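You operate a simulated robot arm through the tools that you are given. There is no shell and no other tool.

Carry out the task below with a simulated robot arm. There is one attempt and no reset: what you move stays moved.

## Task
Clean the oil off the flat silver cover with solvent, under the hood's draught.
Fine: red knob on, purple lever to about the card's flow; white felt block, put back; knob off after. Where these are worked on the way, their far stop is far enough and under half their travel is too little: red knob. What is to be rubbed or washed off counts as gone when no trace of it is left.

It is judged by the outcome, as a careful person would: the job done as asked, and still so three seconds after it is handed in. It fails if anything else is knocked over, pushed out of place, dropped, spilled or broken. A push-on lid holds only when it is set on centred and level and pressed home; a screw cap is set on level and turned clockwise until tight.

## Robot
A 6-joint arm with a two-finger parallel gripper, fixed in place. Base frame: the origin is at the foot of the arm, x ahead of it, y to its left, z up; the work surface is at about z = 850. Readings come in mm, degrees, newtons and seconds.
Its first joint turns from -166.0 to 166.0 degrees. Payload 3.91 kg.
The TCP is the grasp point between the finger pads, 30 mm short of the fingertips. In the tool frame z runs along the fingers and y along their closing line. Largest opening 110 mm; finger width 20, thickness 10; the body of the gripper, 48 by 112 mm, starts 55 mm behind the TCP.
Orientation is told as [roll, pitch, yaw] about the base's x, y, z axes, in that order, counted from this pose: with the fingers straight down and closing along the base's y, the tool's x points along the base's -x, its y along +y and its z along -z.

## Interface
- The arm moves only by the tool move_arm. Its argument "increments" is a list of rows, each a list of 2 entries, a list of its own where there are three numbers: the shift along the tool's x, y, z in units of 30 mm (1.0 is 30 mm), then the turn, a rotation vector about the tool's x, y, z in units of 5 degrees (1.0 is 5 degrees). In form: [[[dx, dy, dz], [ax, ay, az]], ...]. A call has 1 to 20 rows; each row shifts and turns the commanded pose from where the row before left it, along the tool's axes as they then stand. "jaw" is the gripper command, from -1 (fully open) to 1 (shut), values between in proportion, set as the call begins (left out, the last holds). A call with a number of a shift or a turn outside -1 to 1 is refused whole. A row lasts 0.2 s, in which the tool goes at most 50 mm and 8.6 degrees; a call with a longer step from one row to the next is refused whole, and so is a gripper value outside its range. A pose out of reach is approached as far as the arm can. The call stops where the force on the tool passes 40 N (or 10 N more than at its start, if that is more) or the arm is blocked; 0.2 s more then pass. The fingers move at their own pace (about 153 mm/s each) and stop on an object; they squeeze with about 23 N. The grip force told is the motor's: it shows also when the fingers shut on nothing. Time passes only in rows, and 0.2 s behind the last, so rows that do not move let the fingers close. It gives the time, the measured TCP pose, the force on the tool (base axes), the opening and the grip force at its end, in the units of the frame above (readings bear some noise), with the torque about the TCP (base axes, N m) and any sound that the robot's microphone picked up.
- Cameras (640 x 400 px; columns grow to the right, rows downward): "scene" is fixed at [222.1, 498, 1637.2]; the picture's right is [-0.37, -0.93, 0.00], its down [-0.73, 0.29, -0.63] and it looks along [0.58, -0.23, -0.78] (base axes); focal length 322 px, centre (320, 200). "wrist" rides on the gripper at [72, 17, -103] in the tool frame; the picture's right is [-0.23, 0.97, 0.00], its down [-0.76, -0.18, -0.62] and it looks along [-0.61, -0.14, 0.78] (tool axes); focal length 222 px, centre (320, 200). There is no depth. A picture from a camera that has moved, and an enlarged one, comes with that camera's place and axes in the base frame and with its lens.
- capture(camera): a new picture of that camera. No time passes.
- zoom(camera, box): a new picture of the part [left, top, right, bottom] of that camera's present view, enlarged. No time passes.
- job_done(): hands the job in; it is judged then, once.

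Places have to be worked out from the pictures, the camera data and where the tool is seen. Open the gripper and draw the arm clear of the work before you hand the job in, unless the task says otherwise.

The tools are called after "Emit:" by a JSON object that holds its "api" and its "payload". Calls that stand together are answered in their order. move_arm: Moves the arm, as the interface text tells. Its arguments: {"type":"object","properties":{"increments":{"type":"array","items":{"type":"array"}},"jaw":{"type":"number"}},"required":["increments"]} The other tools are called the same way: capture (camera) takes a picture; zoom (camera, box) takes an enlarged picture of a part of a camera's view; job_done () hands the job in.

At the start:

```text
t: 0.0
ee_pos: [516.8, 127.9, 1312.7]
orientation: [0.1, -0.2, -0.1]
ft_force: [0.1, 0.3, -0.3]
wrist_torque: [0.0, 0.03, 0.0]
gripper_width: 109.7
gripper_force: 0.0
```

scene: 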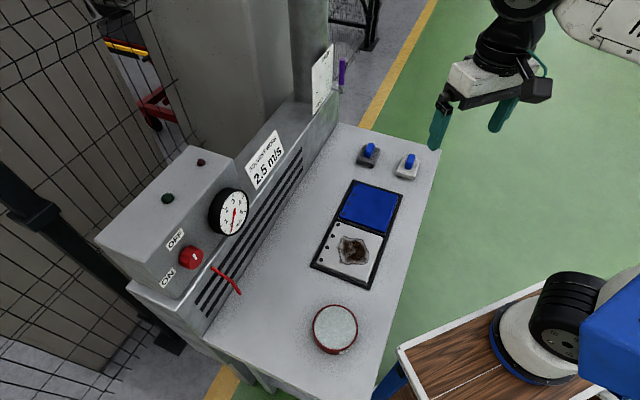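
wrist: 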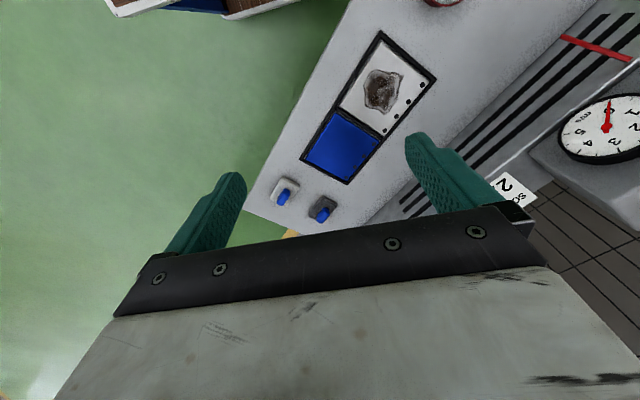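

I begin by looking closely at the parts of the bench in the scene view.

Emit:
{"api": "zoom", "payload": {"camera": "scene", "box": [100, 130, 260, 320]}}

Emit:
{"api": "zoom", "payload": {"camera": "scene", "box": [290, 130, 450, 300]}}

Emit:
{"api": "zoom", "payload": {"camera": "scene", "box": [230, 30, 370, 200]}}

Emit:
{"api": "zoom", "payload": {"camera": "scene", "box": [200, 250, 440, 400]}}

Emit:
{"api": "zoom", "payload": {"camera": "wrist", "box": [240, 0, 640, 250]}}

```text
2.11 times, centred on (180, 225) of scene
camera zoom: at [222.1, 498.0, 1637.2], right [-0.37, -0.93, 0.0], down [-0.73, 0.29, -0.63], along [0.58, -0.23, -0.78], focal length 677 px, centre (615, 147)
```

zoom: 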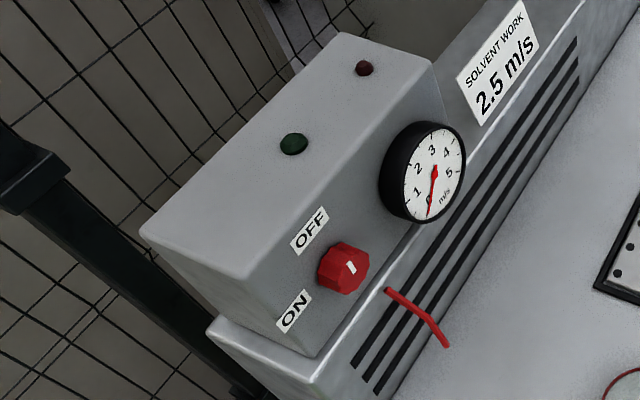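

```text
2.35 times, centred on (370, 215) of scene
camera zoom: at [222.1, 498.0, 1637.2], right [-0.37, -0.93, 0.0], down [-0.73, 0.29, -0.63], along [0.58, -0.23, -0.78], focal length 757 px, centre (202, 165)
```

zoom: 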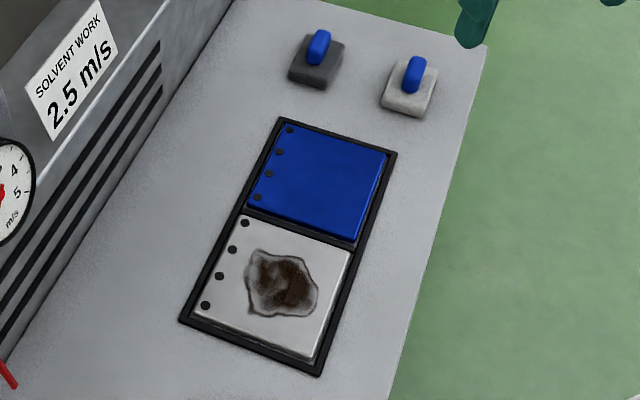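

```text
2.35 times, centred on (300, 115) of scene
camera zoom: at [222.1, 498.0, 1637.2], right [-0.37, -0.93, 0.0], down [-0.73, 0.29, -0.63], along [0.58, -0.23, -0.78], focal length 757 px, centre (367, 400)
```

zoom: 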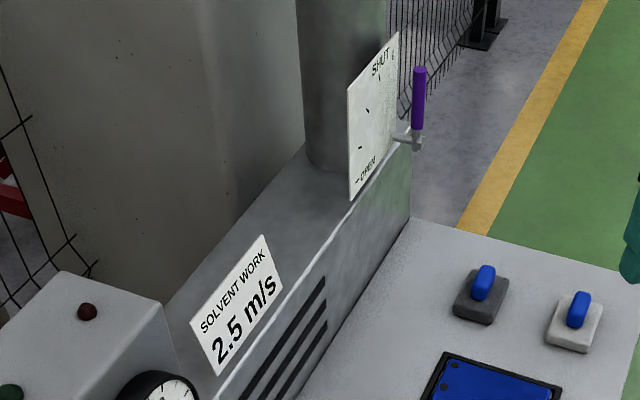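

```text
2.67 times, centred on (320, 325) of scene
camera zoom: at [222.1, 498.0, 1637.2], right [-0.37, -0.93, 0.0], down [-0.73, 0.29, -0.63], along [0.58, -0.23, -0.78], focal length 858 px, centre (320, -133)
```

zoom: 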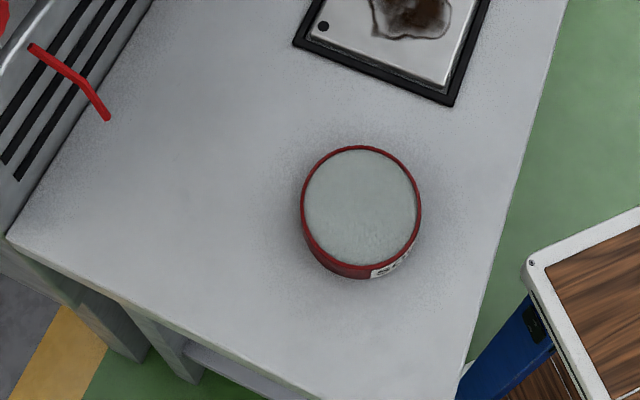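

```text
1.60 times, centred on (440, 125) of wrist
camera zoom: at [444.3, 142.6, 1415.3], right [0.23, 0.97, 0.0], down [0.76, -0.18, 0.62], along [0.61, -0.14, -0.78], focal length 355 px, centre (128, 320)
```

zoom: 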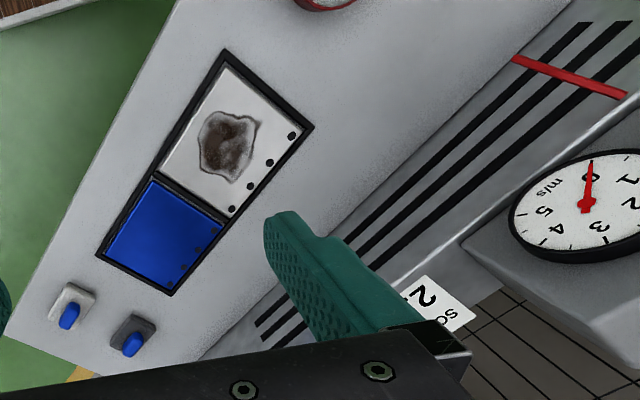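

The bench lies at about 45° to the base axes. The white block is near (814,-44), the silver cover's stain near (600,247) and the dish near (420,383). I turn the tool 45° towards the hood and look with the wrist camera.

Emit:
{"api": "move_arm", "payload": {"increments": [[[0, 0, 0], [0, 0, -1]], [[0, 0, 0], [0, 0, -1]], [[0, 0, 0], [0, 0, -1]], [[0, 0, 0], [0, 0, -1]], [[0, 0, 0], [0, 0, -1]], [[0, 0, 0], [0, 0, -1]], [[0, 0, 0], [0, 0, -1]], [[0, 0, 0], [0, 0, -1]], [[0, 0, 0], [0, 0, -1]], [[0, 0, 0], [0, -1, 0]], [[0, 0, 0], [0, -1, 0]], [[0, 0, 0], [0, -1, 0]], [[0, 0, 0], [0, -1, 0]]], "jaw": -1}}

Emit:
{"api": "capture", "payload": {"camera": "wrist"}}

Emit:
{"api": "capture", "payload": {"camera": "scene"}}

```text
t: 2.8
ee_pos: [517.3, 128.0, 1312.8]
orientation: [0.1, -20.2, 44.8]
ft_force: [0.1, 0.6, -0.4]
wrist_torque: [0.0, 0.01, 0.01]
gripper_width: 110.1
gripper_force: 0.1
```

```text
taken
camera wrist: at [431.9, 65.0, 1384.4], right [-0.54, 0.84, 0.08], down [0.48, 0.23, 0.85], along [0.69, 0.49, -0.52], focal length 222 px, centre (320, 200)
```

wrist: 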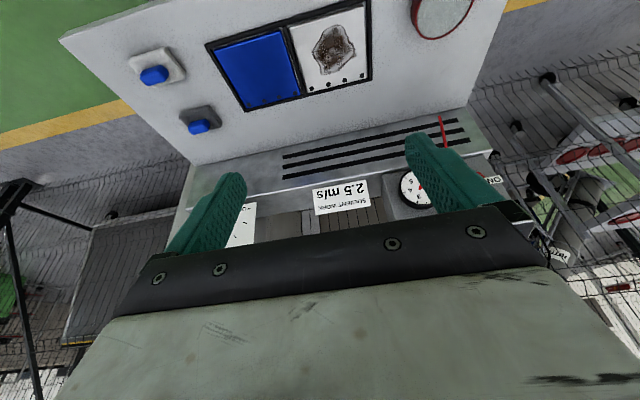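

```text
taken
```

scene: 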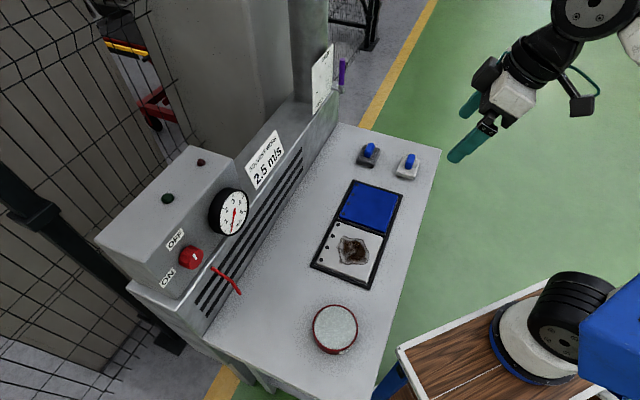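

The wrist camera hangs so its picture is upside down. I pitch the tool up further to see the hood front, knob and lever.

Emit:
{"api": "move_arm", "payload": {"increments": [[[0, 0, 0], [0, -1, 0]], [[0, 0, 0], [0, -1, 0]], [[0, 0, 0], [0, -1, 0]], [[0, 0, 0], [0, -1, 0]], [[0, 0, 0], [0, -1, 0]], [[0, 0, 0], [0, -1, 0]]]}}

Emit:
{"api": "capture", "payload": {"camera": "wrist"}}

Emit:
{"api": "zoom", "payload": {"camera": "wrist", "box": [150, 0, 320, 110]}}

Emit:
{"api": "zoom", "payload": {"camera": "wrist", "box": [320, 0, 520, 130]}}

```text
t: 4.2
ee_pos: [517.8, 127.0, 1311.6]
orientation: [0.0, -50.3, 44.9]
ft_force: [0.6, -0.5, 0.6]
wrist_torque: [-0.02, -0.03, 0.03]
gripper_width: 109.8
gripper_force: 0.1
```

```text
taken
camera wrist: at [416.3, 49.0, 1322.7], right [-0.58, 0.79, 0.17], down [0.13, -0.12, 0.98], along [0.8, 0.6, -0.03], focal length 222 px, centre (320, 200)
```

wrist: 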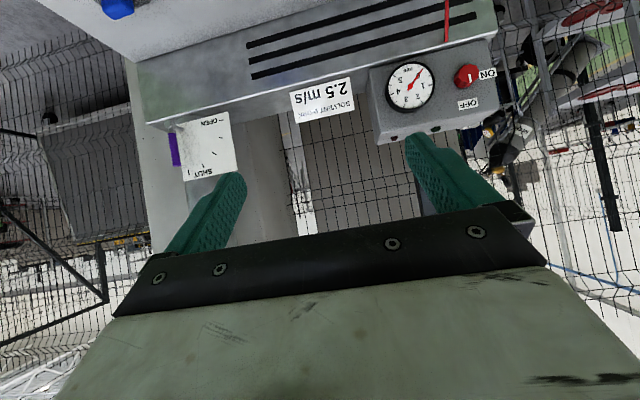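

```text
3.64 times, centred on (235, 55) of wrist
camera zoom: at [416.3, 49.0, 1322.7], right [-0.58, 0.79, 0.17], down [0.13, -0.12, 0.98], along [0.8, 0.6, -0.03], focal length 808 px, centre (629, 727)
```

zoom: 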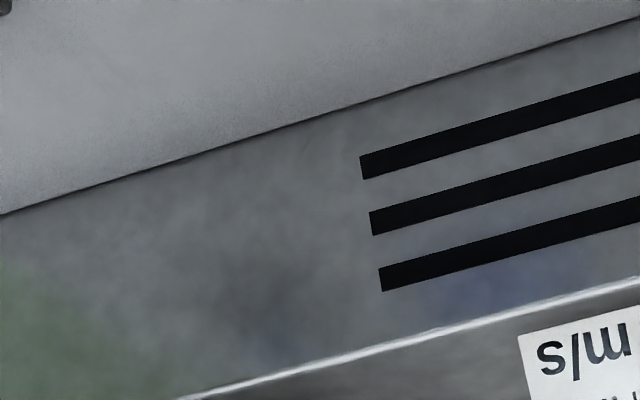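

```text
3.08 times, centred on (420, 65) of wrist
camera zoom: at [416.3, 49.0, 1322.7], right [-0.58, 0.79, 0.17], down [0.13, -0.12, 0.98], along [0.8, 0.6, -0.03], focal length 684 px, centre (12, 615)
```

zoom: 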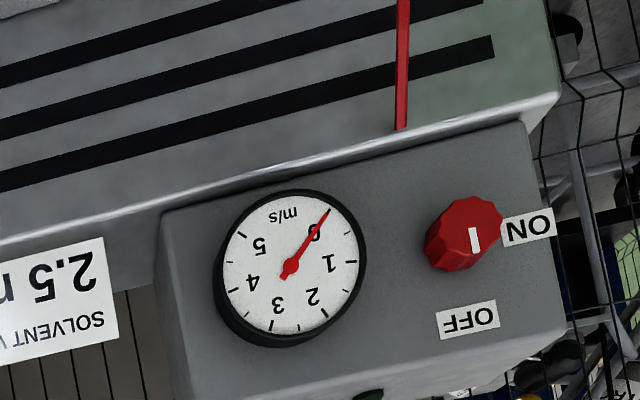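

Knob triangulates to about (582, 616, 1102), mark up at OFF, ON to the left. Now a closer look at the lever from this view.

Emit:
{"api": "zoom", "payload": {"camera": "wrist", "box": [130, 90, 290, 190]}}

Emit:
{"api": "zoom", "payload": {"camera": "scene", "box": [290, 30, 370, 130]}}

Emit:
{"api": "zoom", "payload": {"camera": "scene", "box": [295, 290, 375, 370]}}

```text
4.00 times, centred on (210, 140) of wrist
camera zoom: at [416.3, 49.0, 1322.7], right [-0.58, 0.79, 0.17], down [0.13, -0.12, 0.98], along [0.8, 0.6, -0.03], focal length 888 px, centre (760, 440)
```

zoom: 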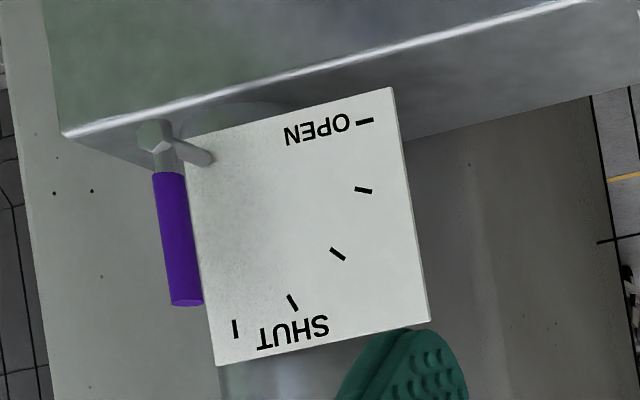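

```text
4.00 times, centred on (330, 80) of scene
camera zoom: at [222.1, 498.0, 1637.2], right [-0.37, -0.93, 0.0], down [-0.73, 0.29, -0.63], along [0.58, -0.23, -0.78], focal length 1287 px, centre (280, 680)
```

zoom: 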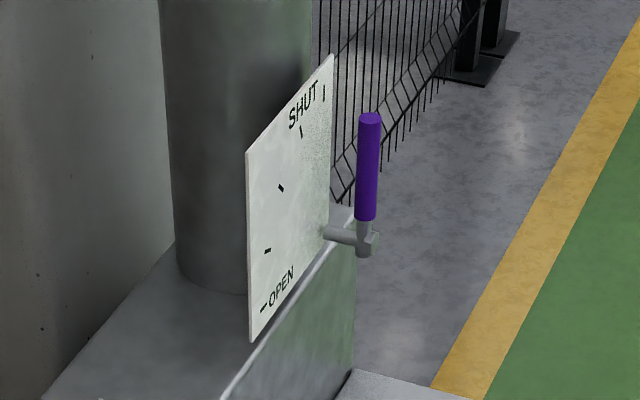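

```text
5.00 times, centred on (335, 330) of scene
camera zoom: at [222.1, 498.0, 1637.2], right [-0.37, -0.93, 0.0], down [-0.73, 0.29, -0.63], along [0.58, -0.23, -0.78], focal length 1609 px, centre (245, -450)
```

zoom: 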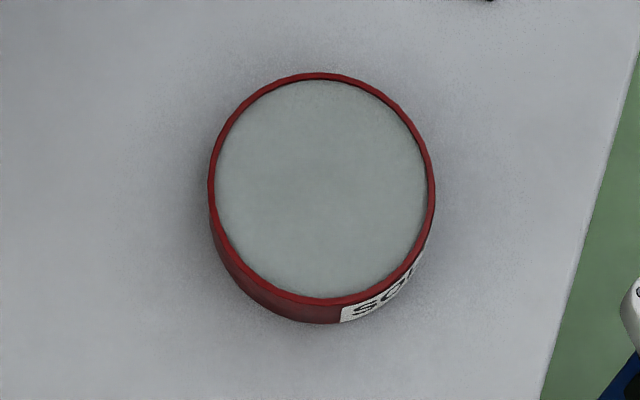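

The lever's spindle points toward the robot at about n=802 (bench-normal direction), l=-653, z=1068, with the handle straight up at SHUT and OPEN to the left. I pitch the tool to horizontal, facing the hood.

Emit:
{"api": "move_arm", "payload": {"increments": [[[0, 0, 0], [0, -1, 0]], [[0, 0, 0], [0, -1, 0]], [[0, 0, 0], [0, -1, 0]], [[0, 0, 0], [0, -1, 0]], [[0, 0, 0], [0, -1, 0]], [[0, 0, 0], [0, -1, 0]], [[0, 0, 0], [0, -1, 0]], [[0, 0, 0], [0, -1, 0]]], "jaw": -0.38}}

Emit:
{"api": "capture", "payload": {"camera": "scene"}}

```text
t: 6.0
ee_pos: [518.2, 126.0, 1315.2]
orientation: [-178.1, -89.9, -137.0]
ft_force: [0.2, -0.1, 0.0]
wrist_torque: [0.02, 0.02, -0.02]
gripper_width: 75.8
gripper_force: 0.0
out of reach, approached as far as the arm can: row 8
```

```text
taken
```

scene: 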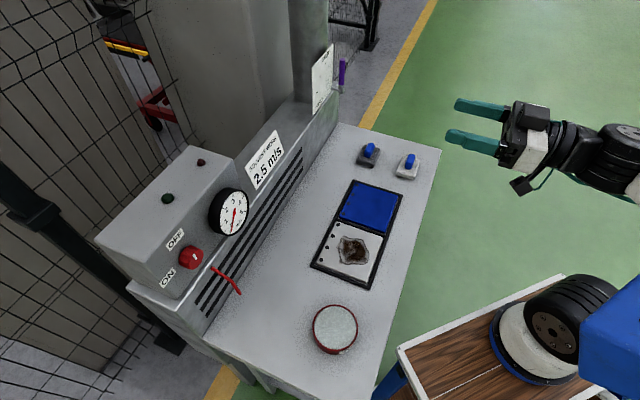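

The horizontal pose is nearly reached (close to the base it is cramped). I move diagonally to in front of the knob, at n≈740.

Emit:
{"api": "move_arm", "payload": {"increments": [[[0.3, 0, 1], [0, 0, 0]], [[0.3, 0, 1], [0, 0, 0]], [[0.3, 0.4, 1], [0, 0, 0]], [[0.6, 0.9, 0.7], [0, 0, 0]], [[0.6, 0.9, 0.7], [0, 0, 0]], [[0.6, 0.9, 0.7], [0, 0, 0]], [[0.6, 0.9, 0.7], [0, 0, 0]], [[0.6, 0.9, 0.7], [0, 0, 0]], [[0.6, 0.9, 0.7], [0, 0, 0]], [[0.6, 0.9, 0.7], [0, 0, 0]], [[0.6, 0.9, 0.7], [0, 0, 0]], [[0.6, 0.9, 0.7], [0, 0, 0]], [[0.6, 0.9, 0.2], [0, 0, 0]], [[0.2, 0.6, 0], [0, 0, 0]], [[0, 0, 0], [0, 0, 0]]]}}

Emit:
{"api": "capture", "payload": {"camera": "wrist"}}

Emit:
{"api": "capture", "payload": {"camera": "scene"}}

```text
t: 9.2
ee_pos: [644.0, 288.3, 1151.8]
orientation: [159.0, -90.0, -113.7]
ft_force: [-0.3, -0.7, -0.8]
wrist_torque: [-0.02, 0.0, -0.03]
gripper_width: 75.8
gripper_force: 0.1
out of reach, approached as far as the arm can: row 5, 6, 7, 8, 9, 10, 11, 12, 13, 14
```

```text
taken
camera wrist: at [559.6, 225.7, 1079.9], right [-0.69, 0.68, 0.23], down [-0.31, -0.57, 0.76], along [0.65, 0.46, 0.61], focal length 222 px, centre (320, 200)
```

wrist: 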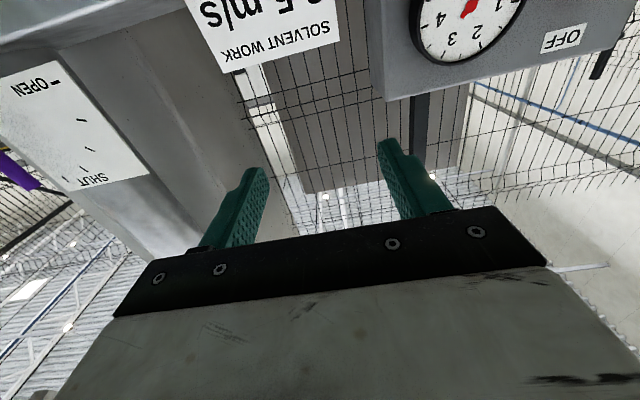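

```text
taken
```

scene: 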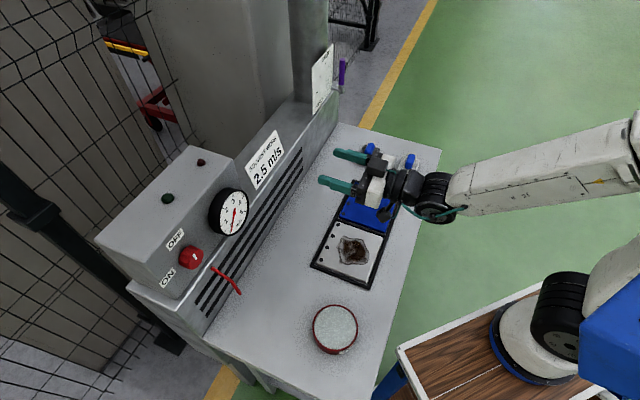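

Orientation is right but the spot is too close in for the arm. I push the commanded pose 30 mm further toward the hood and see how it answers.

Emit:
{"api": "move_arm", "payload": {"increments": [[[0, 0, 0.5], [0, 0, 0]], [[0, 0, 0.5], [0, 0, 0]], [[0, 0, 0], [0, 0, 0]]]}}

```text
t: 10.0
ee_pos: [669.6, 305.2, 1151.6]
orientation: [102.6, -90.1, -57.1]
ft_force: [-0.3, 0.2, 0.1]
wrist_torque: [0.0, -0.01, 0.0]
gripper_width: 75.9
gripper_force: 0.0
out of reach, approached as far as the arm can: row 2
```

The command appears to stop at the last reachable pose. I probe how the arm answers to sideways steps (+l) and further forward.

Emit:
{"api": "move_arm", "payload": {"increments": [[[0, 0, 1], [0, 0, 0]], [[0, 0, 1], [0, 0, 0]], [[0, 0.5, 0], [0, 0, 0]], [[0, 0.5, 0], [0, 0, 0]], [[0, 0, 0], [0, 0, 0]]]}}

Emit:
{"api": "capture", "payload": {"camera": "scene"}}

```text
t: 11.2
ee_pos: [713.8, 340.4, 1158.1]
orientation: [46.9, -90.1, -1.3]
ft_force: [0.3, -0.5, 1.4]
wrist_torque: [-0.01, 0.01, 0.05]
gripper_width: 76.1
gripper_force: 0.0
out of reach, approached as far as the arm can: row 1, 2, 3, 4
```

```text
taken
```

scene: 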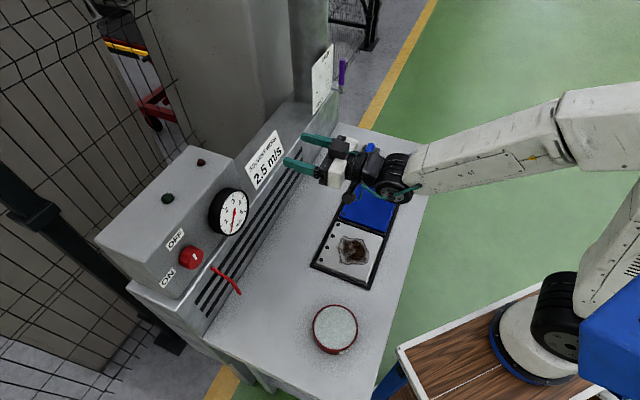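

The sideways motion stalls at l≈-260, which looks like a wrist singularity. I pitch back down by 45°, so I can go to azimuth 45° first and raise the tool within the arm's own plane.

Emit:
{"api": "move_arm", "payload": {"increments": [[[0, 0, -0.5], [0, 1, 0]], [[0, 0, -0.5], [0, 1, 0]], [[0, 0, -0.5], [0, 1, 0]], [[0, 0, -0.5], [0, 1, 0]], [[0, 0, 0], [0, 1, 0]], [[0, 0, 0], [0, 1, 0]], [[0, 0, 0], [0, 1, 0]], [[0, 0, 0], [0, 1, 0]], [[0, 0, 0], [0, 1, 0]], [[0, 0, 0], [0, 0, 0]]]}}

```text
t: 13.4
ee_pos: [671.4, 296.9, 1168.1]
orientation: [0.0, -45.1, 45.0]
ft_force: [-0.2, 0.6, -0.2]
wrist_torque: [0.0, -0.03, -0.03]
gripper_width: 75.9
gripper_force: 0.1
```

Back at a clean 45° pitch. Now I slide sideways to l=0, straight ahead of the base in the 45° direction.

Emit:
{"api": "move_arm", "payload": {"increments": [[[0, 0.98, 0], [0, 0, 0]], [[0, 0.98, 0], [0, 0, 0]], [[0, 0.98, 0], [0, 0, 0]], [[0, 0.98, 0], [0, 0, 0]], [[0, 0.98, 0], [0, 0, 0]], [[0, 0.98, 0], [0, 0, 0]], [[0, 0.98, 0], [0, 0, 0]], [[0, 0.98, 0], [0, 0, 0]], [[0, 0.98, 0], [0, 0, 0]], [[0, 0, 0], [0, 0, 0]]]}}

Emit:
{"api": "capture", "payload": {"camera": "scene"}}

Emit:
{"api": "capture", "payload": {"camera": "wrist"}}

```text
t: 15.6
ee_pos: [483.4, 483.0, 1168.1]
orientation: [0.0, -45.1, 44.9]
ft_force: [0.4, 0.1, 0.5]
wrist_torque: [-0.01, 0.0, 0.01]
gripper_width: 76.0
gripper_force: 0.1
```

```text
taken
```

scene: 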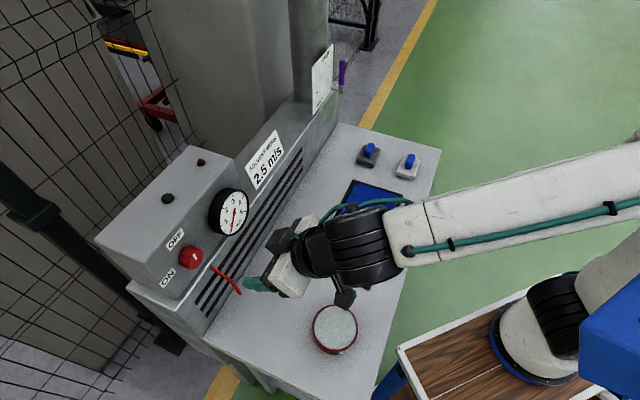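

```text
taken
camera wrist: at [383.2, 408.0, 1189.3], right [-0.57, 0.8, 0.16], down [0.19, -0.06, 0.98], along [0.8, 0.59, -0.12], focal length 222 px, centre (320, 200)
```

wrist: 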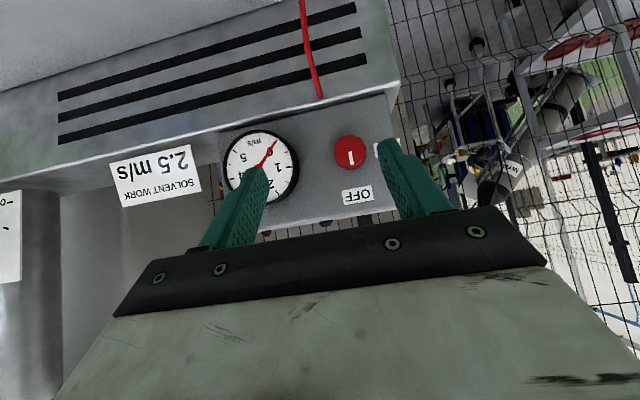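

Knob now measured at l≈23, z≈1101. In this plane I pitch up 45° while advancing slowly to n≈764, staying above the knob height.

Emit:
{"api": "move_arm", "payload": {"increments": [[[-0.21, 0, 0.21], [0, -1, 0]], [[-0.19, 0, 0.23], [0, -1, 0]], [[-0.17, 0, 0.25], [0, -1, 0]], [[-0.15, 0, 0.26], [0, -1, 0]], [[-0.13, 0, 0.27], [0, -1, 0]], [[-0.1, 0, 0.28], [0, -1, 0]], [[-0.08, 0, 0.29], [0, -1, 0]], [[-0.05, 0, 0.295], [0, -1, 0]], [[-0.03, 0, 0.3], [0, -1, 0]], [[0, 0, 0], [0, 0, 0]]]}}

Emit:
{"api": "capture", "payload": {"camera": "wrist"}}

Emit:
{"api": "capture", "payload": {"camera": "scene"}}

```text
t: 17.8
ee_pos: [541.9, 542.3, 1167.3]
orientation: [162.9, -89.9, -118.0]
ft_force: [-0.2, 0.0, 0.4]
wrist_torque: [0.04, 0.01, -0.01]
gripper_width: 76.1
gripper_force: 0.1
```

```text
taken
camera wrist: at [455.3, 480.3, 1094.2], right [-0.69, 0.69, 0.23], down [-0.32, -0.57, 0.76], along [0.65, 0.45, 0.61], focal length 222 px, centre (320, 200)
```

wrist: 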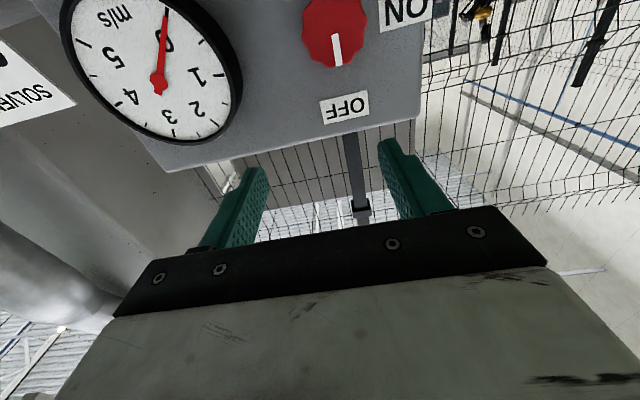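

```text
taken
```

scene: 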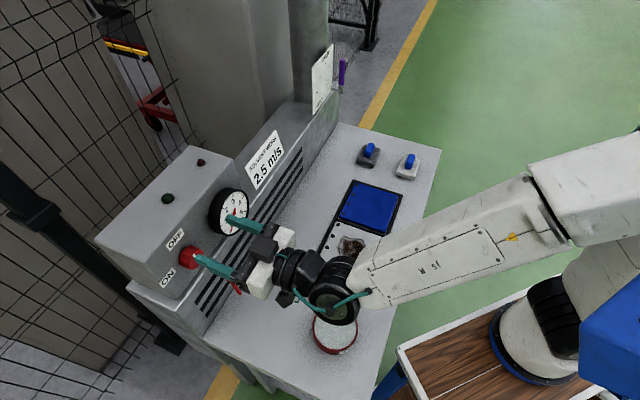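

In place and horizontal. I now shift left 23 mm and down 66 mm to line up with the knob.

Emit:
{"api": "move_arm", "payload": {"increments": [[[0.55, 0.2, 0], [0, 0, 0]], [[0.55, 0.2, 0], [0, 0, 0]], [[0.55, 0.2, 0], [0, 0, 0]], [[0.5, 0.18, 0], [0, 0, 0]], [[0, 0, 0], [0, 0, 0]]]}}

Emit:
{"api": "capture", "payload": {"camera": "wrist"}}

Emit:
{"api": "zoom", "payload": {"camera": "scene", "box": [140, 170, 300, 310]}}

```text
t: 19.0
ee_pos: [524.4, 558.9, 1101.3]
orientation: [160.9, -89.9, -116.0]
ft_force: [-0.7, 1.4, 0.4]
wrist_torque: [0.0, 0.02, 0.0]
gripper_width: 76.0
gripper_force: 0.0
```

```text
taken
camera wrist: at [438.0, 496.1, 1029.0], right [-0.69, 0.69, 0.23], down [-0.32, -0.57, 0.76], along [0.65, 0.45, 0.61], focal length 222 px, centre (320, 200)
```

wrist: 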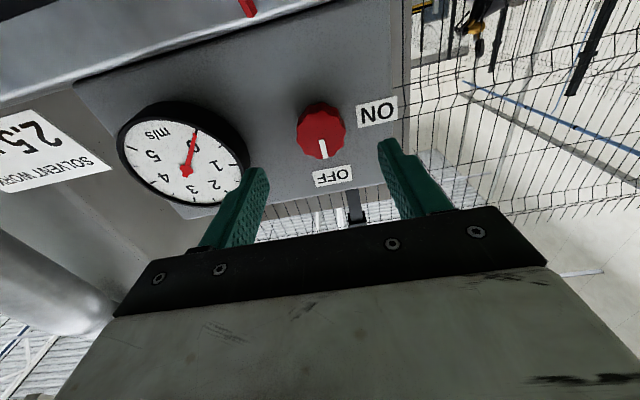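

```text
2.86 times, centred on (220, 240) of scene
camera zoom: at [222.1, 498.0, 1637.2], right [-0.37, -0.93, 0.0], down [-0.73, 0.29, -0.63], along [0.58, -0.23, -0.78], focal length 919 px, centre (606, 86)
```

zoom: 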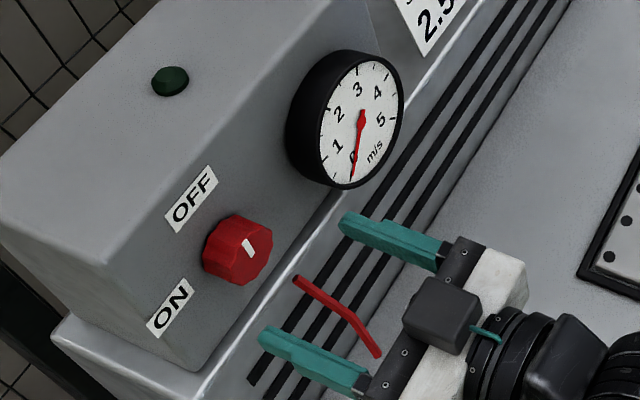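

Aligned with the knob (l≈24, z≈1101). I advance 53 mm so the pads straddle the knob, then close.

Emit:
{"api": "move_arm", "payload": {"increments": [[[0, 0, 0.5], [0, 0, 0]], [[0, 0, 0.5], [0, 0, 0]], [[0, 0, 0.5], [0, 0, 0]], [[0, 0, 0.27], [0, 0, 0]], [[0, 0, 0], [0, 0, 0]]]}}

Emit:
{"api": "zoom", "payload": {"camera": "scene", "box": [140, 170, 300, 310]}}

Emit:
{"api": "capture", "payload": {"camera": "wrist"}}

```text
t: 20.2
ee_pos: [562.5, 595.4, 1103.3]
orientation: [167.9, -89.9, -122.9]
ft_force: [-0.4, 0.1, -0.2]
wrist_torque: [0.02, -0.01, 0.03]
gripper_width: 75.8
gripper_force: 0.0
```

```text
2.86 times, centred on (220, 240) of scene
camera zoom: at [222.1, 498.0, 1637.2], right [-0.37, -0.93, 0.0], down [-0.73, 0.29, -0.63], along [0.58, -0.23, -0.78], focal length 919 px, centre (606, 86)
```

zoom: 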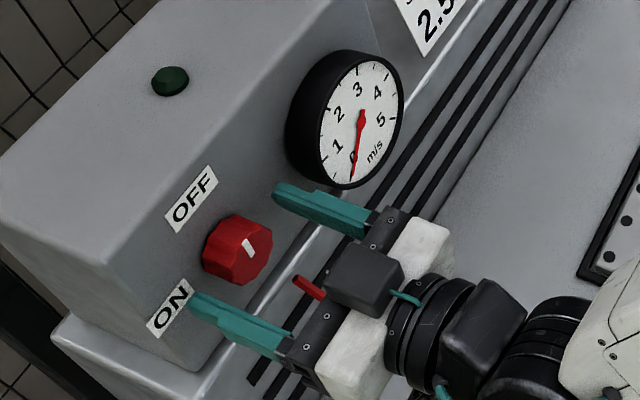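

```text
taken
camera wrist: at [476.5, 533.6, 1030.1], right [-0.69, 0.69, 0.23], down [-0.32, -0.57, 0.76], along [0.65, 0.45, 0.61], focal length 222 px, centre (320, 200)
```

wrist: 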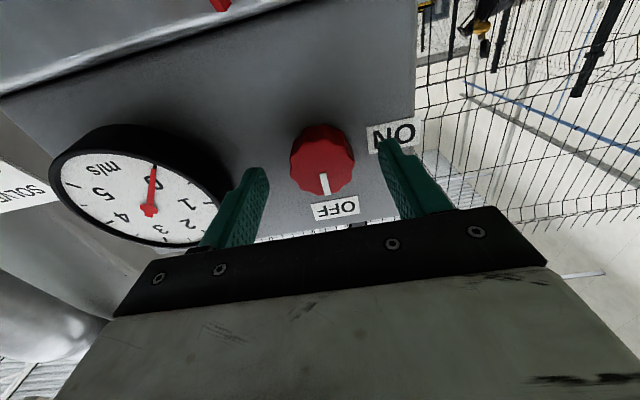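

The pads straddle the knob. I close the gripper on it.

Emit:
{"api": "move_arm", "payload": {"increments": [[[0, 0, 0], [0, 0, 0]], [[0, 0, 0], [0, 0, 0]], [[0, 0, 0], [0, 0, 0]]], "jaw": 1}}

Emit:
{"api": "capture", "payload": {"camera": "wrist"}}

```text
t: 21.0
ee_pos: [560.9, 595.4, 1101.7]
orientation: [-172.6, -89.8, -142.3]
ft_force: [-6.5, 13.4, 0.7]
wrist_torque: [0.03, 0.0, 0.16]
gripper_width: 41.6
gripper_force: 45.3
```

```text
taken
camera wrist: at [475.5, 534.7, 1030.1], right [-0.69, 0.69, 0.23], down [-0.32, -0.57, 0.76], along [0.65, 0.45, 0.61], focal length 222 px, centre (320, 200)
```

wrist: 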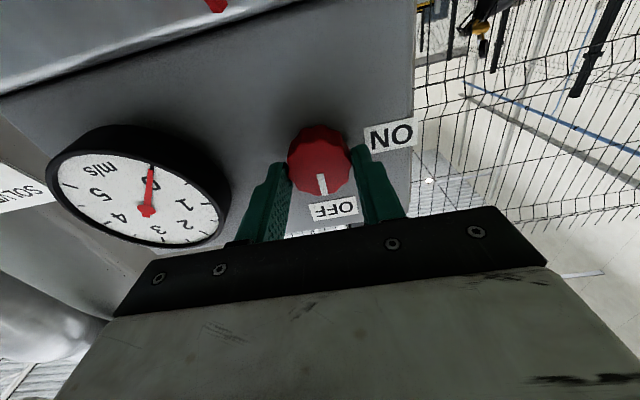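

Gripped at 42 mm width. I shift 1.5 mm left to ease the side load and turn counterclockwise as seen from the front (toward ON).

Emit:
{"api": "move_arm", "payload": {"increments": [[[0, 0.05, 0], [0, 0, 0]], [[0, 0, 0], [0, 0, -1]], [[0, 0, 0], [0, 0, -1]], [[0, 0, 0], [0, 0, -1]], [[0, 0, 0], [0, 0, -1]], [[0, 0, 0], [0, 0, -1]], [[0, 0, 0], [0, 0, -1]]]}}

Emit:
{"api": "zoom", "payload": {"camera": "scene", "box": [140, 170, 300, 310]}}

Emit:
{"api": "capture", "payload": {"camera": "wrist"}}

```text
t: 22.6
ee_pos: [560.6, 598.2, 1102.5]
orientation: [-90.0, -60.0, 135.0]
ft_force: [-10.2, 11.1, -2.7]
wrist_torque: [0.25, 0.58, 0.84]
gripper_width: 41.5
gripper_force: 44.8
```

```text
2.86 times, centred on (220, 240) of scene
camera zoom: at [222.1, 498.0, 1637.2], right [-0.37, -0.93, 0.0], down [-0.73, 0.29, -0.63], along [0.58, -0.23, -0.78], focal length 919 px, centre (606, 86)
```

zoom: 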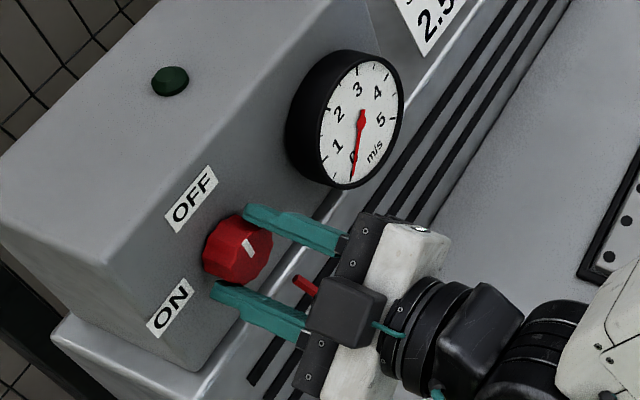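

```text
taken
camera wrist: at [502.4, 508.8, 1030.9], right [-0.68, 0.68, -0.29], down [-0.6, -0.28, 0.75], along [0.42, 0.68, 0.6], focal length 222 px, centre (320, 200)
```

wrist: 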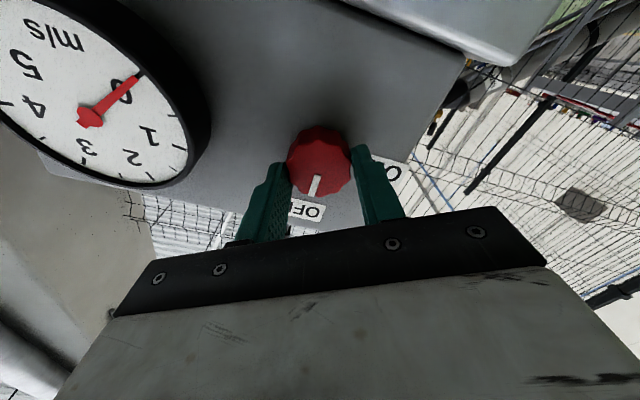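

The tool turned 30° but the knob's mark looks nearly unmoved, so it may have slipped. I zoom in to check.

Emit:
{"api": "zoom", "payload": {"camera": "scene", "box": [165, 225, 225, 285]}}

Emit:
{"api": "zoom", "payload": {"camera": "wrist", "box": [240, 100, 420, 240]}}

```text
6.67 times, centred on (195, 255) of scene
camera zoom: at [222.1, 498.0, 1637.2], right [-0.37, -0.93, 0.0], down [-0.73, 0.29, -0.63], along [0.58, -0.23, -0.78], focal length 2145 px, centre (1153, -167)
```

zoom: 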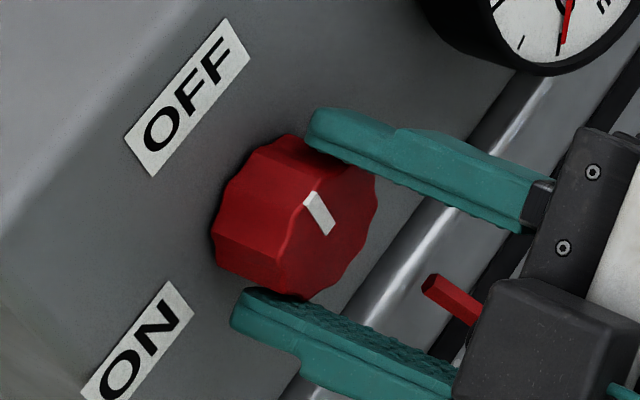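

```text
2.86 times, centred on (330, 170) of wrist
camera zoom: at [502.4, 508.8, 1030.9], right [-0.68, 0.68, -0.29], down [-0.6, -0.28, 0.75], along [0.42, 0.68, 0.6], focal length 635 px, centre (291, 286)
```

zoom: 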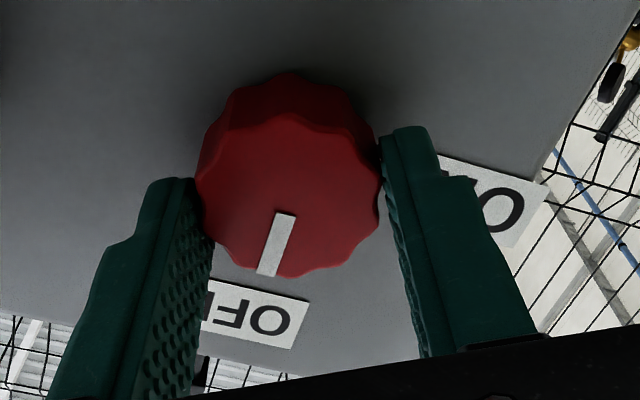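

The knob itself has not turned; the fingers slipped around it. I turn back (clockwise) still gripping to learn which way it yields.

Emit:
{"api": "move_arm", "payload": {"increments": [[[0, 0, 0], [0, 0, 1]], [[0, 0, 0], [0, 0, 1]], [[0, 0, 0], [0, 0, 1]]]}}

Emit:
{"api": "zoom", "payload": {"camera": "scene", "box": [165, 225, 225, 285]}}

Emit:
{"api": "zoom", "payload": {"camera": "wrist", "box": [240, 100, 420, 240]}}

```text
t: 23.4
ee_pos: [561.3, 597.5, 1101.8]
orientation: [-90.4, -75.0, 135.3]
ft_force: [-5.9, 13.4, -0.4]
wrist_torque: [-0.41, 0.42, 0.89]
gripper_width: 41.4
gripper_force: 44.9
```

```text
6.67 times, centred on (195, 255) of scene
camera zoom: at [222.1, 498.0, 1637.2], right [-0.37, -0.93, 0.0], down [-0.73, 0.29, -0.63], along [0.58, -0.23, -0.78], focal length 2145 px, centre (1153, -167)
```

zoom: 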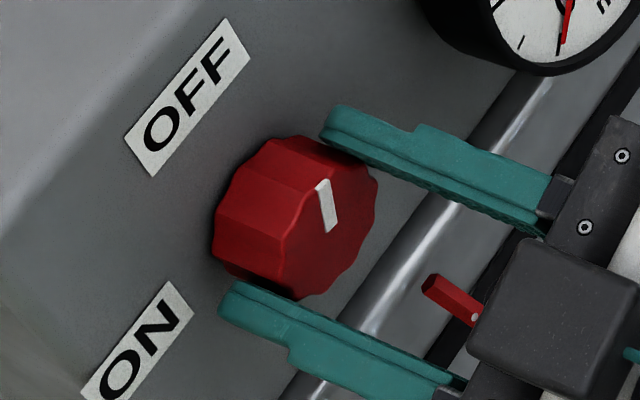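

```text
2.86 times, centred on (330, 170) of wrist
camera zoom: at [489.1, 522.2, 1027.7], right [-0.71, 0.71, -0.03], down [-0.46, -0.42, 0.78], along [0.54, 0.57, 0.62], focal length 635 px, centre (291, 286)
```

zoom: 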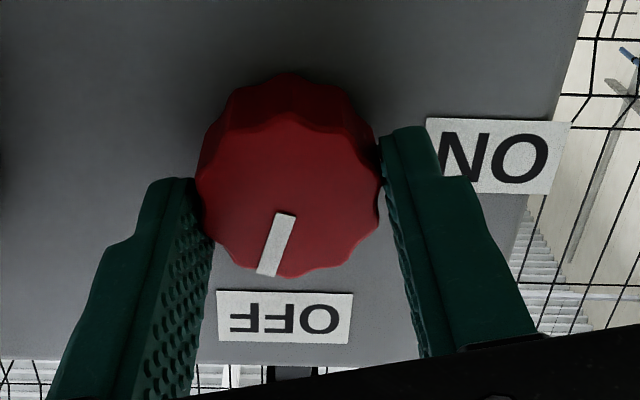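

The knob turns clockwise with the fingers, so OFF is a stop and ON is reached clockwise. I continue clockwise with the same grip.

Emit:
{"api": "move_arm", "payload": {"increments": [[[0, 0.06, 0], [0, 0, 1]], [[0, 0, 0], [0, 0, 1]], [[0, 0, 0], [0, 0, 1]], [[0, 0, 0], [0, 0, 1]], [[0, 0, 0], [0, 0, 1]], [[0, 0, 0], [0, 0, 1]], [[0, 0, 0], [0, 0, 1]], [[0, 0, 0], [0, 0, 1]], [[0, 0, 0], [0, 0, 1]], [[0, 0, 0], [0, 0, 1]], [[0, 0, 0], [0, 0, 1]], [[0, 0, 0], [0, 0, 1]]]}}

Emit:
{"api": "zoom", "payload": {"camera": "scene", "box": [140, 170, 300, 310]}}

Emit:
{"api": "zoom", "payload": {"camera": "wrist", "box": [240, 100, 420, 240]}}

```text
t: 24.8
ee_pos: [562.2, 597.0, 1103.6]
orientation: [87.1, -76.2, -43.5]
ft_force: [20.4, -11.9, -1.7]
wrist_torque: [0.03, -0.06, -0.08]
gripper_width: 42.1
gripper_force: 45.0
out of reach, approached as far as the arm can: row 6, 7
stopped in row 7: the force on the tool passed its limit at 52 N (the readings are from after the stop); the commanded pose is now the measured one
```

```text
2.86 times, centred on (220, 240) of scene
camera zoom: at [222.1, 498.0, 1637.2], right [-0.37, -0.93, 0.0], down [-0.73, 0.29, -0.63], along [0.58, -0.23, -0.78], focal length 919 px, centre (606, 86)
```

zoom: 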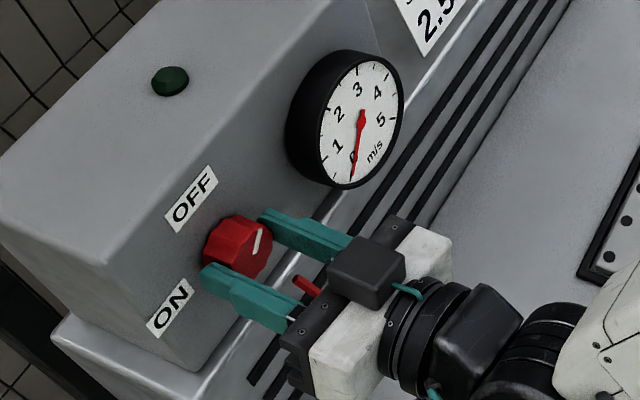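

```text
2.86 times, centred on (330, 170) of wrist
camera zoom: at [462.5, 548.7, 1037.6], right [-0.61, 0.65, 0.45], down [-0.2, -0.68, 0.7], along [0.76, 0.34, 0.55], focal length 635 px, centre (291, 286)
```

zoom: 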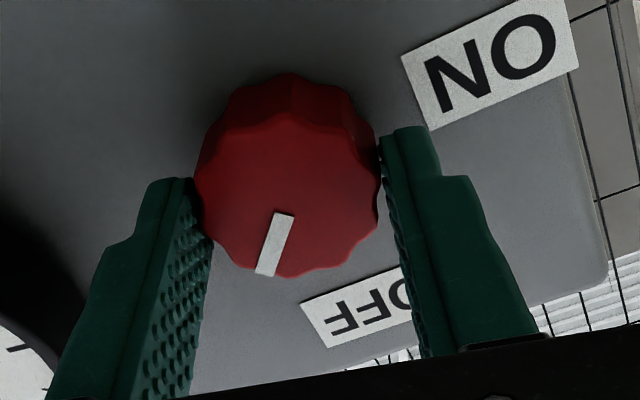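

The arm hits a joint limit turning clockwise past here; the knob has moved about 45°. I open, rotate the open hand back counterclockwise 100° for a fresh stroke.

Emit:
{"api": "move_arm", "payload": {"increments": [[[0, 0, 0], [0, 0, 0]], [[0, 0, 0], [0, 0, 0]], [[0, 0, 0], [0, 0, -1]], [[0, 0, 0], [0, 0, -1]], [[0, 0, 0], [0, 0, -1]], [[0, 0, 0], [0, 0, -1]], [[0, 0, 0], [0, 0, -1]], [[0, 0, 0], [0, 0, -1]], [[0, 0, 0], [0, 0, -1]], [[0, 0, 0], [0, 0, -1]], [[0, 0, 0], [0, 0, -1]], [[0, 0, 0], [0, 0, -1]], [[0, 0, 0], [0, 0, -1]], [[0, 0, 0], [0, 0, -1]], [[0, 0, 0], [0, 0, -1]], [[0, 0, 0], [0, 0, -1]], [[0, 0, 0], [0, 0, -1]], [[0, 0, 0], [0, 0, -1]], [[0, 0, 0], [0, 0, -1]], [[0, 0, 0], [0, 0, 0]]], "jaw": -0.2}}

Emit:
{"api": "zoom", "payload": {"camera": "scene", "box": [140, 170, 300, 310]}}

Emit:
{"api": "zoom", "payload": {"camera": "wrist", "box": [240, 100, 420, 240]}}

```text
t: 29.0
ee_pos: [559.7, 599.1, 1101.9]
orientation: [-89.3, -18.6, 133.8]
ft_force: [0.3, 0.6, -0.1]
wrist_torque: [-0.02, -0.01, -0.03]
gripper_width: 65.9
gripper_force: 0.0
```

```text
2.86 times, centred on (220, 240) of scene
camera zoom: at [222.1, 498.0, 1637.2], right [-0.37, -0.93, 0.0], down [-0.73, 0.29, -0.63], along [0.58, -0.23, -0.78], focal length 919 px, centre (606, 86)
```

zoom: 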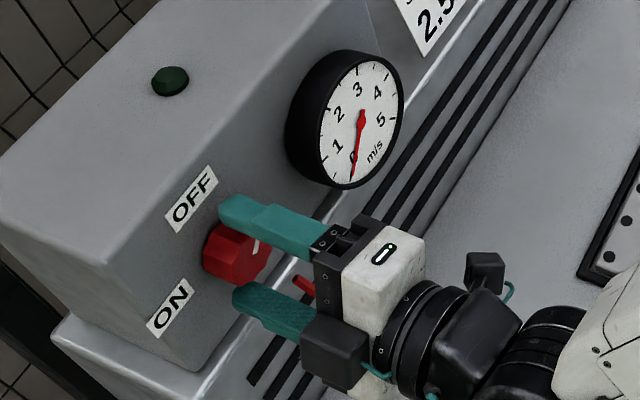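

```text
2.86 times, centred on (330, 170) of wrist
camera zoom: at [527.6, 480.6, 1064.9], right [-0.37, 0.37, -0.85], down [-0.91, 0.05, 0.42], along [0.2, 0.93, 0.32], focal length 635 px, centre (291, 286)
```

zoom: 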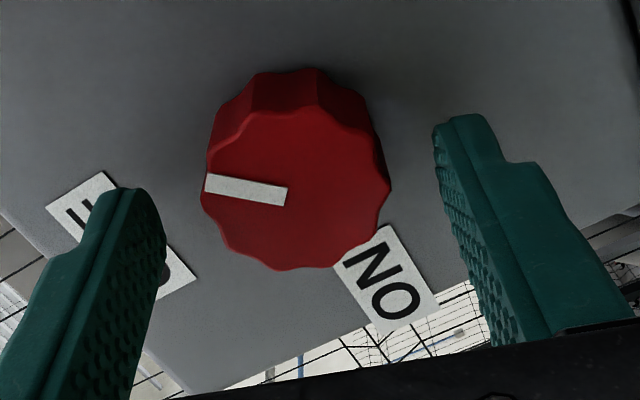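

Fresh hand pose reached without trouble. I rotate further counterclockwise (60° more) to get a longer stroke.

Emit:
{"api": "move_arm", "payload": {"increments": [[[0, 0, 0], [0, 0, -1]], [[0, 0, 0], [0, 0, -1]], [[0, 0, 0], [0, 0, -1]], [[0, 0, 0], [0, 0, -1]], [[0, 0, 0], [0, 0, -1]], [[0, 0, 0], [0, 0, -1]], [[0, 0, 0], [0, 0, -1]], [[0, 0, 0], [0, 0, -1]], [[0, 0, 0], [0, 0, -1]], [[0, 0, 0], [0, 0, -1]], [[0, 0, 0], [0, 0, -1]], [[0, 0, 0], [0, 0, -1]], [[0, 0, 0], [0, 0, 0]]]}}

Emit:
{"api": "zoom", "payload": {"camera": "wrist", "box": [240, 100, 420, 240]}}

```text
t: 31.8
ee_pos: [559.2, 598.7, 1102.5]
orientation: [-89.1, 41.4, 134.5]
ft_force: [0.5, 0.0, 0.1]
wrist_torque: [0.02, 0.02, -0.01]
gripper_width: 66.0
gripper_force: 0.1
```

```text
2.86 times, centred on (330, 170) of wrist
camera zoom: at [530.3, 480.2, 1139.2], right [0.32, -0.35, -0.88], down [-0.93, 0.06, -0.36], along [0.18, 0.94, -0.3], focal length 635 px, centre (291, 286)
```

zoom: 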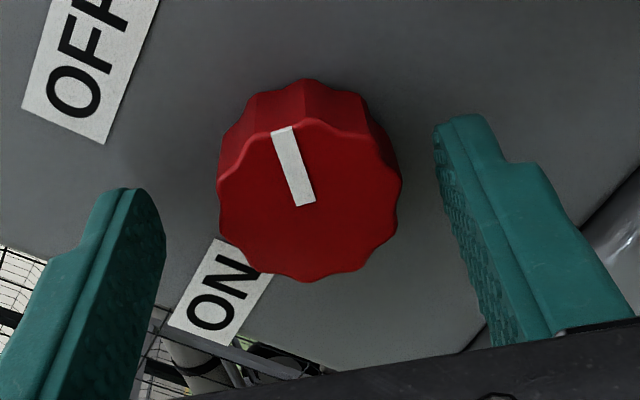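

I grip again and turn clockwise for a long stroke.

Emit:
{"api": "move_arm", "payload": {"increments": [[[0, 0, 0.1], [0, 0, 0]], [[0, 0, 0], [0, 0, 0]], [[0, 0, 0], [0, 0, 0]]], "jaw": 1}}

Emit:
{"api": "move_arm", "payload": {"increments": [[[0, 0, 0], [0, 0, 1]], [[0, 0, 0], [0, 0, 1]], [[0, 0, 0], [0, 0, 1]], [[0, 0, 0], [0, 0, 1]], [[0, 0, 0], [0, 0, 1]], [[0, 0, 0], [0, 0, 1]], [[0, 0, 0], [0, 0, 1]], [[0, 0, 0], [0, 0, 1]], [[0, 0, 0], [0, 0, 1]], [[0, 0, 0], [0, 0, 1]], [[0, 0, 0], [0, 0, 1]], [[0, 0, 0], [0, 0, 1]], [[0, 0, 0], [0, 0, 1]], [[0, 0, 0], [0, 0, 1]]]}}

Emit:
{"api": "zoom", "payload": {"camera": "wrist", "box": [240, 100, 420, 240]}}

Emit:
{"api": "zoom", "payload": {"camera": "scene", "box": [140, 170, 300, 310]}}

```text
t: 32.4
ee_pos: [561.7, 598.4, 1100.4]
orientation: [-88.7, 41.4, 134.7]
ft_force: [-4.2, -17.2, 3.7]
wrist_torque: [0.45, -0.46, 0.1]
gripper_width: 41.9
gripper_force: 44.9
stopped in row 2: the force on the tool passed its limit at 41 N (the readings are from after the stop); the commanded pose is now the measured one
```

```text
t: 35.4
ee_pos: [561.1, 599.7, 1101.4]
orientation: [-89.0, -28.7, 133.6]
ft_force: [3.5, 2.4, 19.1]
wrist_torque: [0.35, -1.24, -0.07]
gripper_width: 41.5
gripper_force: 45.5
```

```text
2.86 times, centred on (330, 170) of wrist
camera zoom: at [523.9, 486.6, 1053.0], right [-0.47, 0.47, -0.74], down [-0.85, -0.01, 0.53], along [0.25, 0.88, 0.4], focal length 635 px, centre (291, 286)
```

zoom: 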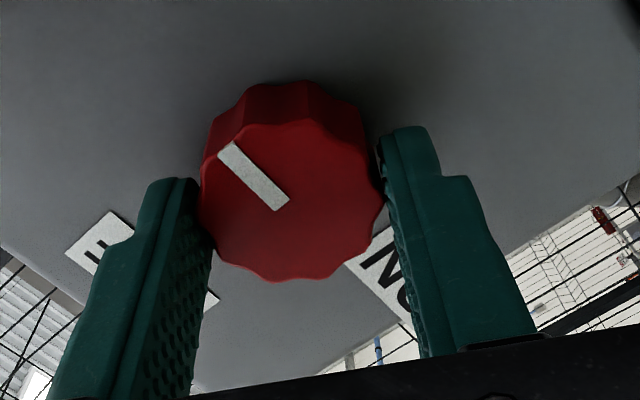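

```text
2.86 times, centred on (220, 240) of scene
camera zoom: at [222.1, 498.0, 1637.2], right [-0.37, -0.93, 0.0], down [-0.73, 0.29, -0.63], along [0.58, -0.23, -0.78], focal length 919 px, centre (606, 86)
```

zoom: 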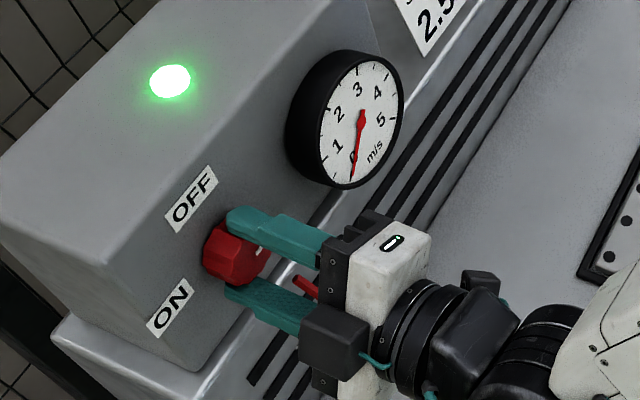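

The green lamp is lit and the hand began slipping, so the knob is at its far stop. I verify closely.

Emit:
{"api": "zoom", "payload": {"camera": "scene", "box": [150, 175, 250, 285]}}

Emit:
{"api": "move_arm", "payload": {"increments": [[[0, 0, 0], [0, 0, 0]], [[0, 0, 0], [0, 0, 0]], [[0, 0, -0.5], [0, 0, 0]], [[0, 0, -0.7], [0, 0, 0]], [[0, 0, -0.7], [0, 0, 0]], [[0, 0, 0], [0, 0, 0]]], "jaw": -0.2}}

Emit:
{"api": "capture", "payload": {"camera": "wrist"}}

Emit:
{"api": "zoom", "payload": {"camera": "scene", "box": [140, 170, 300, 310]}}

```text
3.64 times, centred on (200, 230) of scene
camera zoom: at [222.1, 498.0, 1637.2], right [-0.37, -0.93, 0.0], down [-0.73, 0.29, -0.63], along [0.58, -0.23, -0.78], focal length 1170 px, centre (756, 91)
```

zoom: 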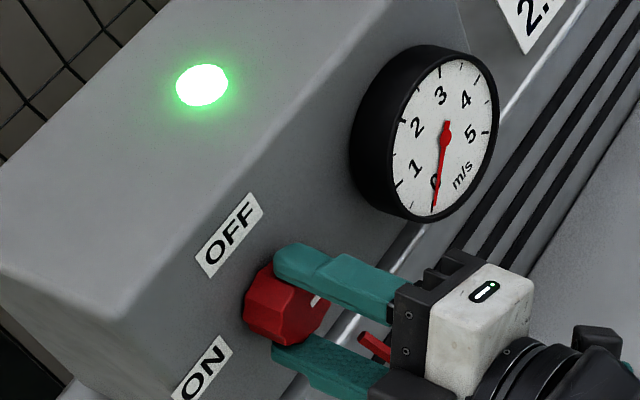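

```text
t: 36.8
ee_pos: [520.4, 561.1, 1101.7]
orientation: [-88.8, -28.5, 133.4]
ft_force: [-0.2, 0.6, -0.3]
wrist_torque: [0.03, 0.03, -0.02]
gripper_width: 66.1
gripper_force: 0.0
```

```text
taken
camera wrist: at [482.8, 448.3, 1053.3], right [-0.47, 0.47, -0.75], down [-0.85, -0.01, 0.53], along [0.24, 0.88, 0.4], focal length 222 px, centre (320, 200)
```

wrist: 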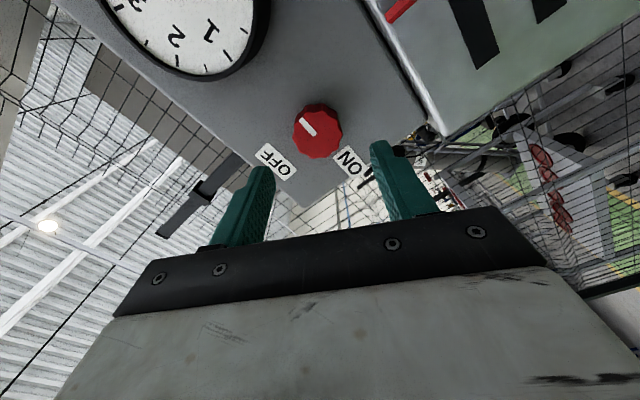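

```text
2.86 times, centred on (220, 240) of scene
camera zoom: at [222.1, 498.0, 1637.2], right [-0.37, -0.93, 0.0], down [-0.73, 0.29, -0.63], along [0.58, -0.23, -0.78], focal length 919 px, centre (606, 86)
```

zoom: 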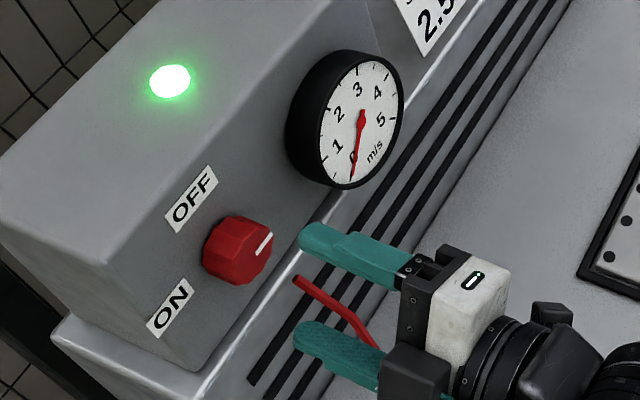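

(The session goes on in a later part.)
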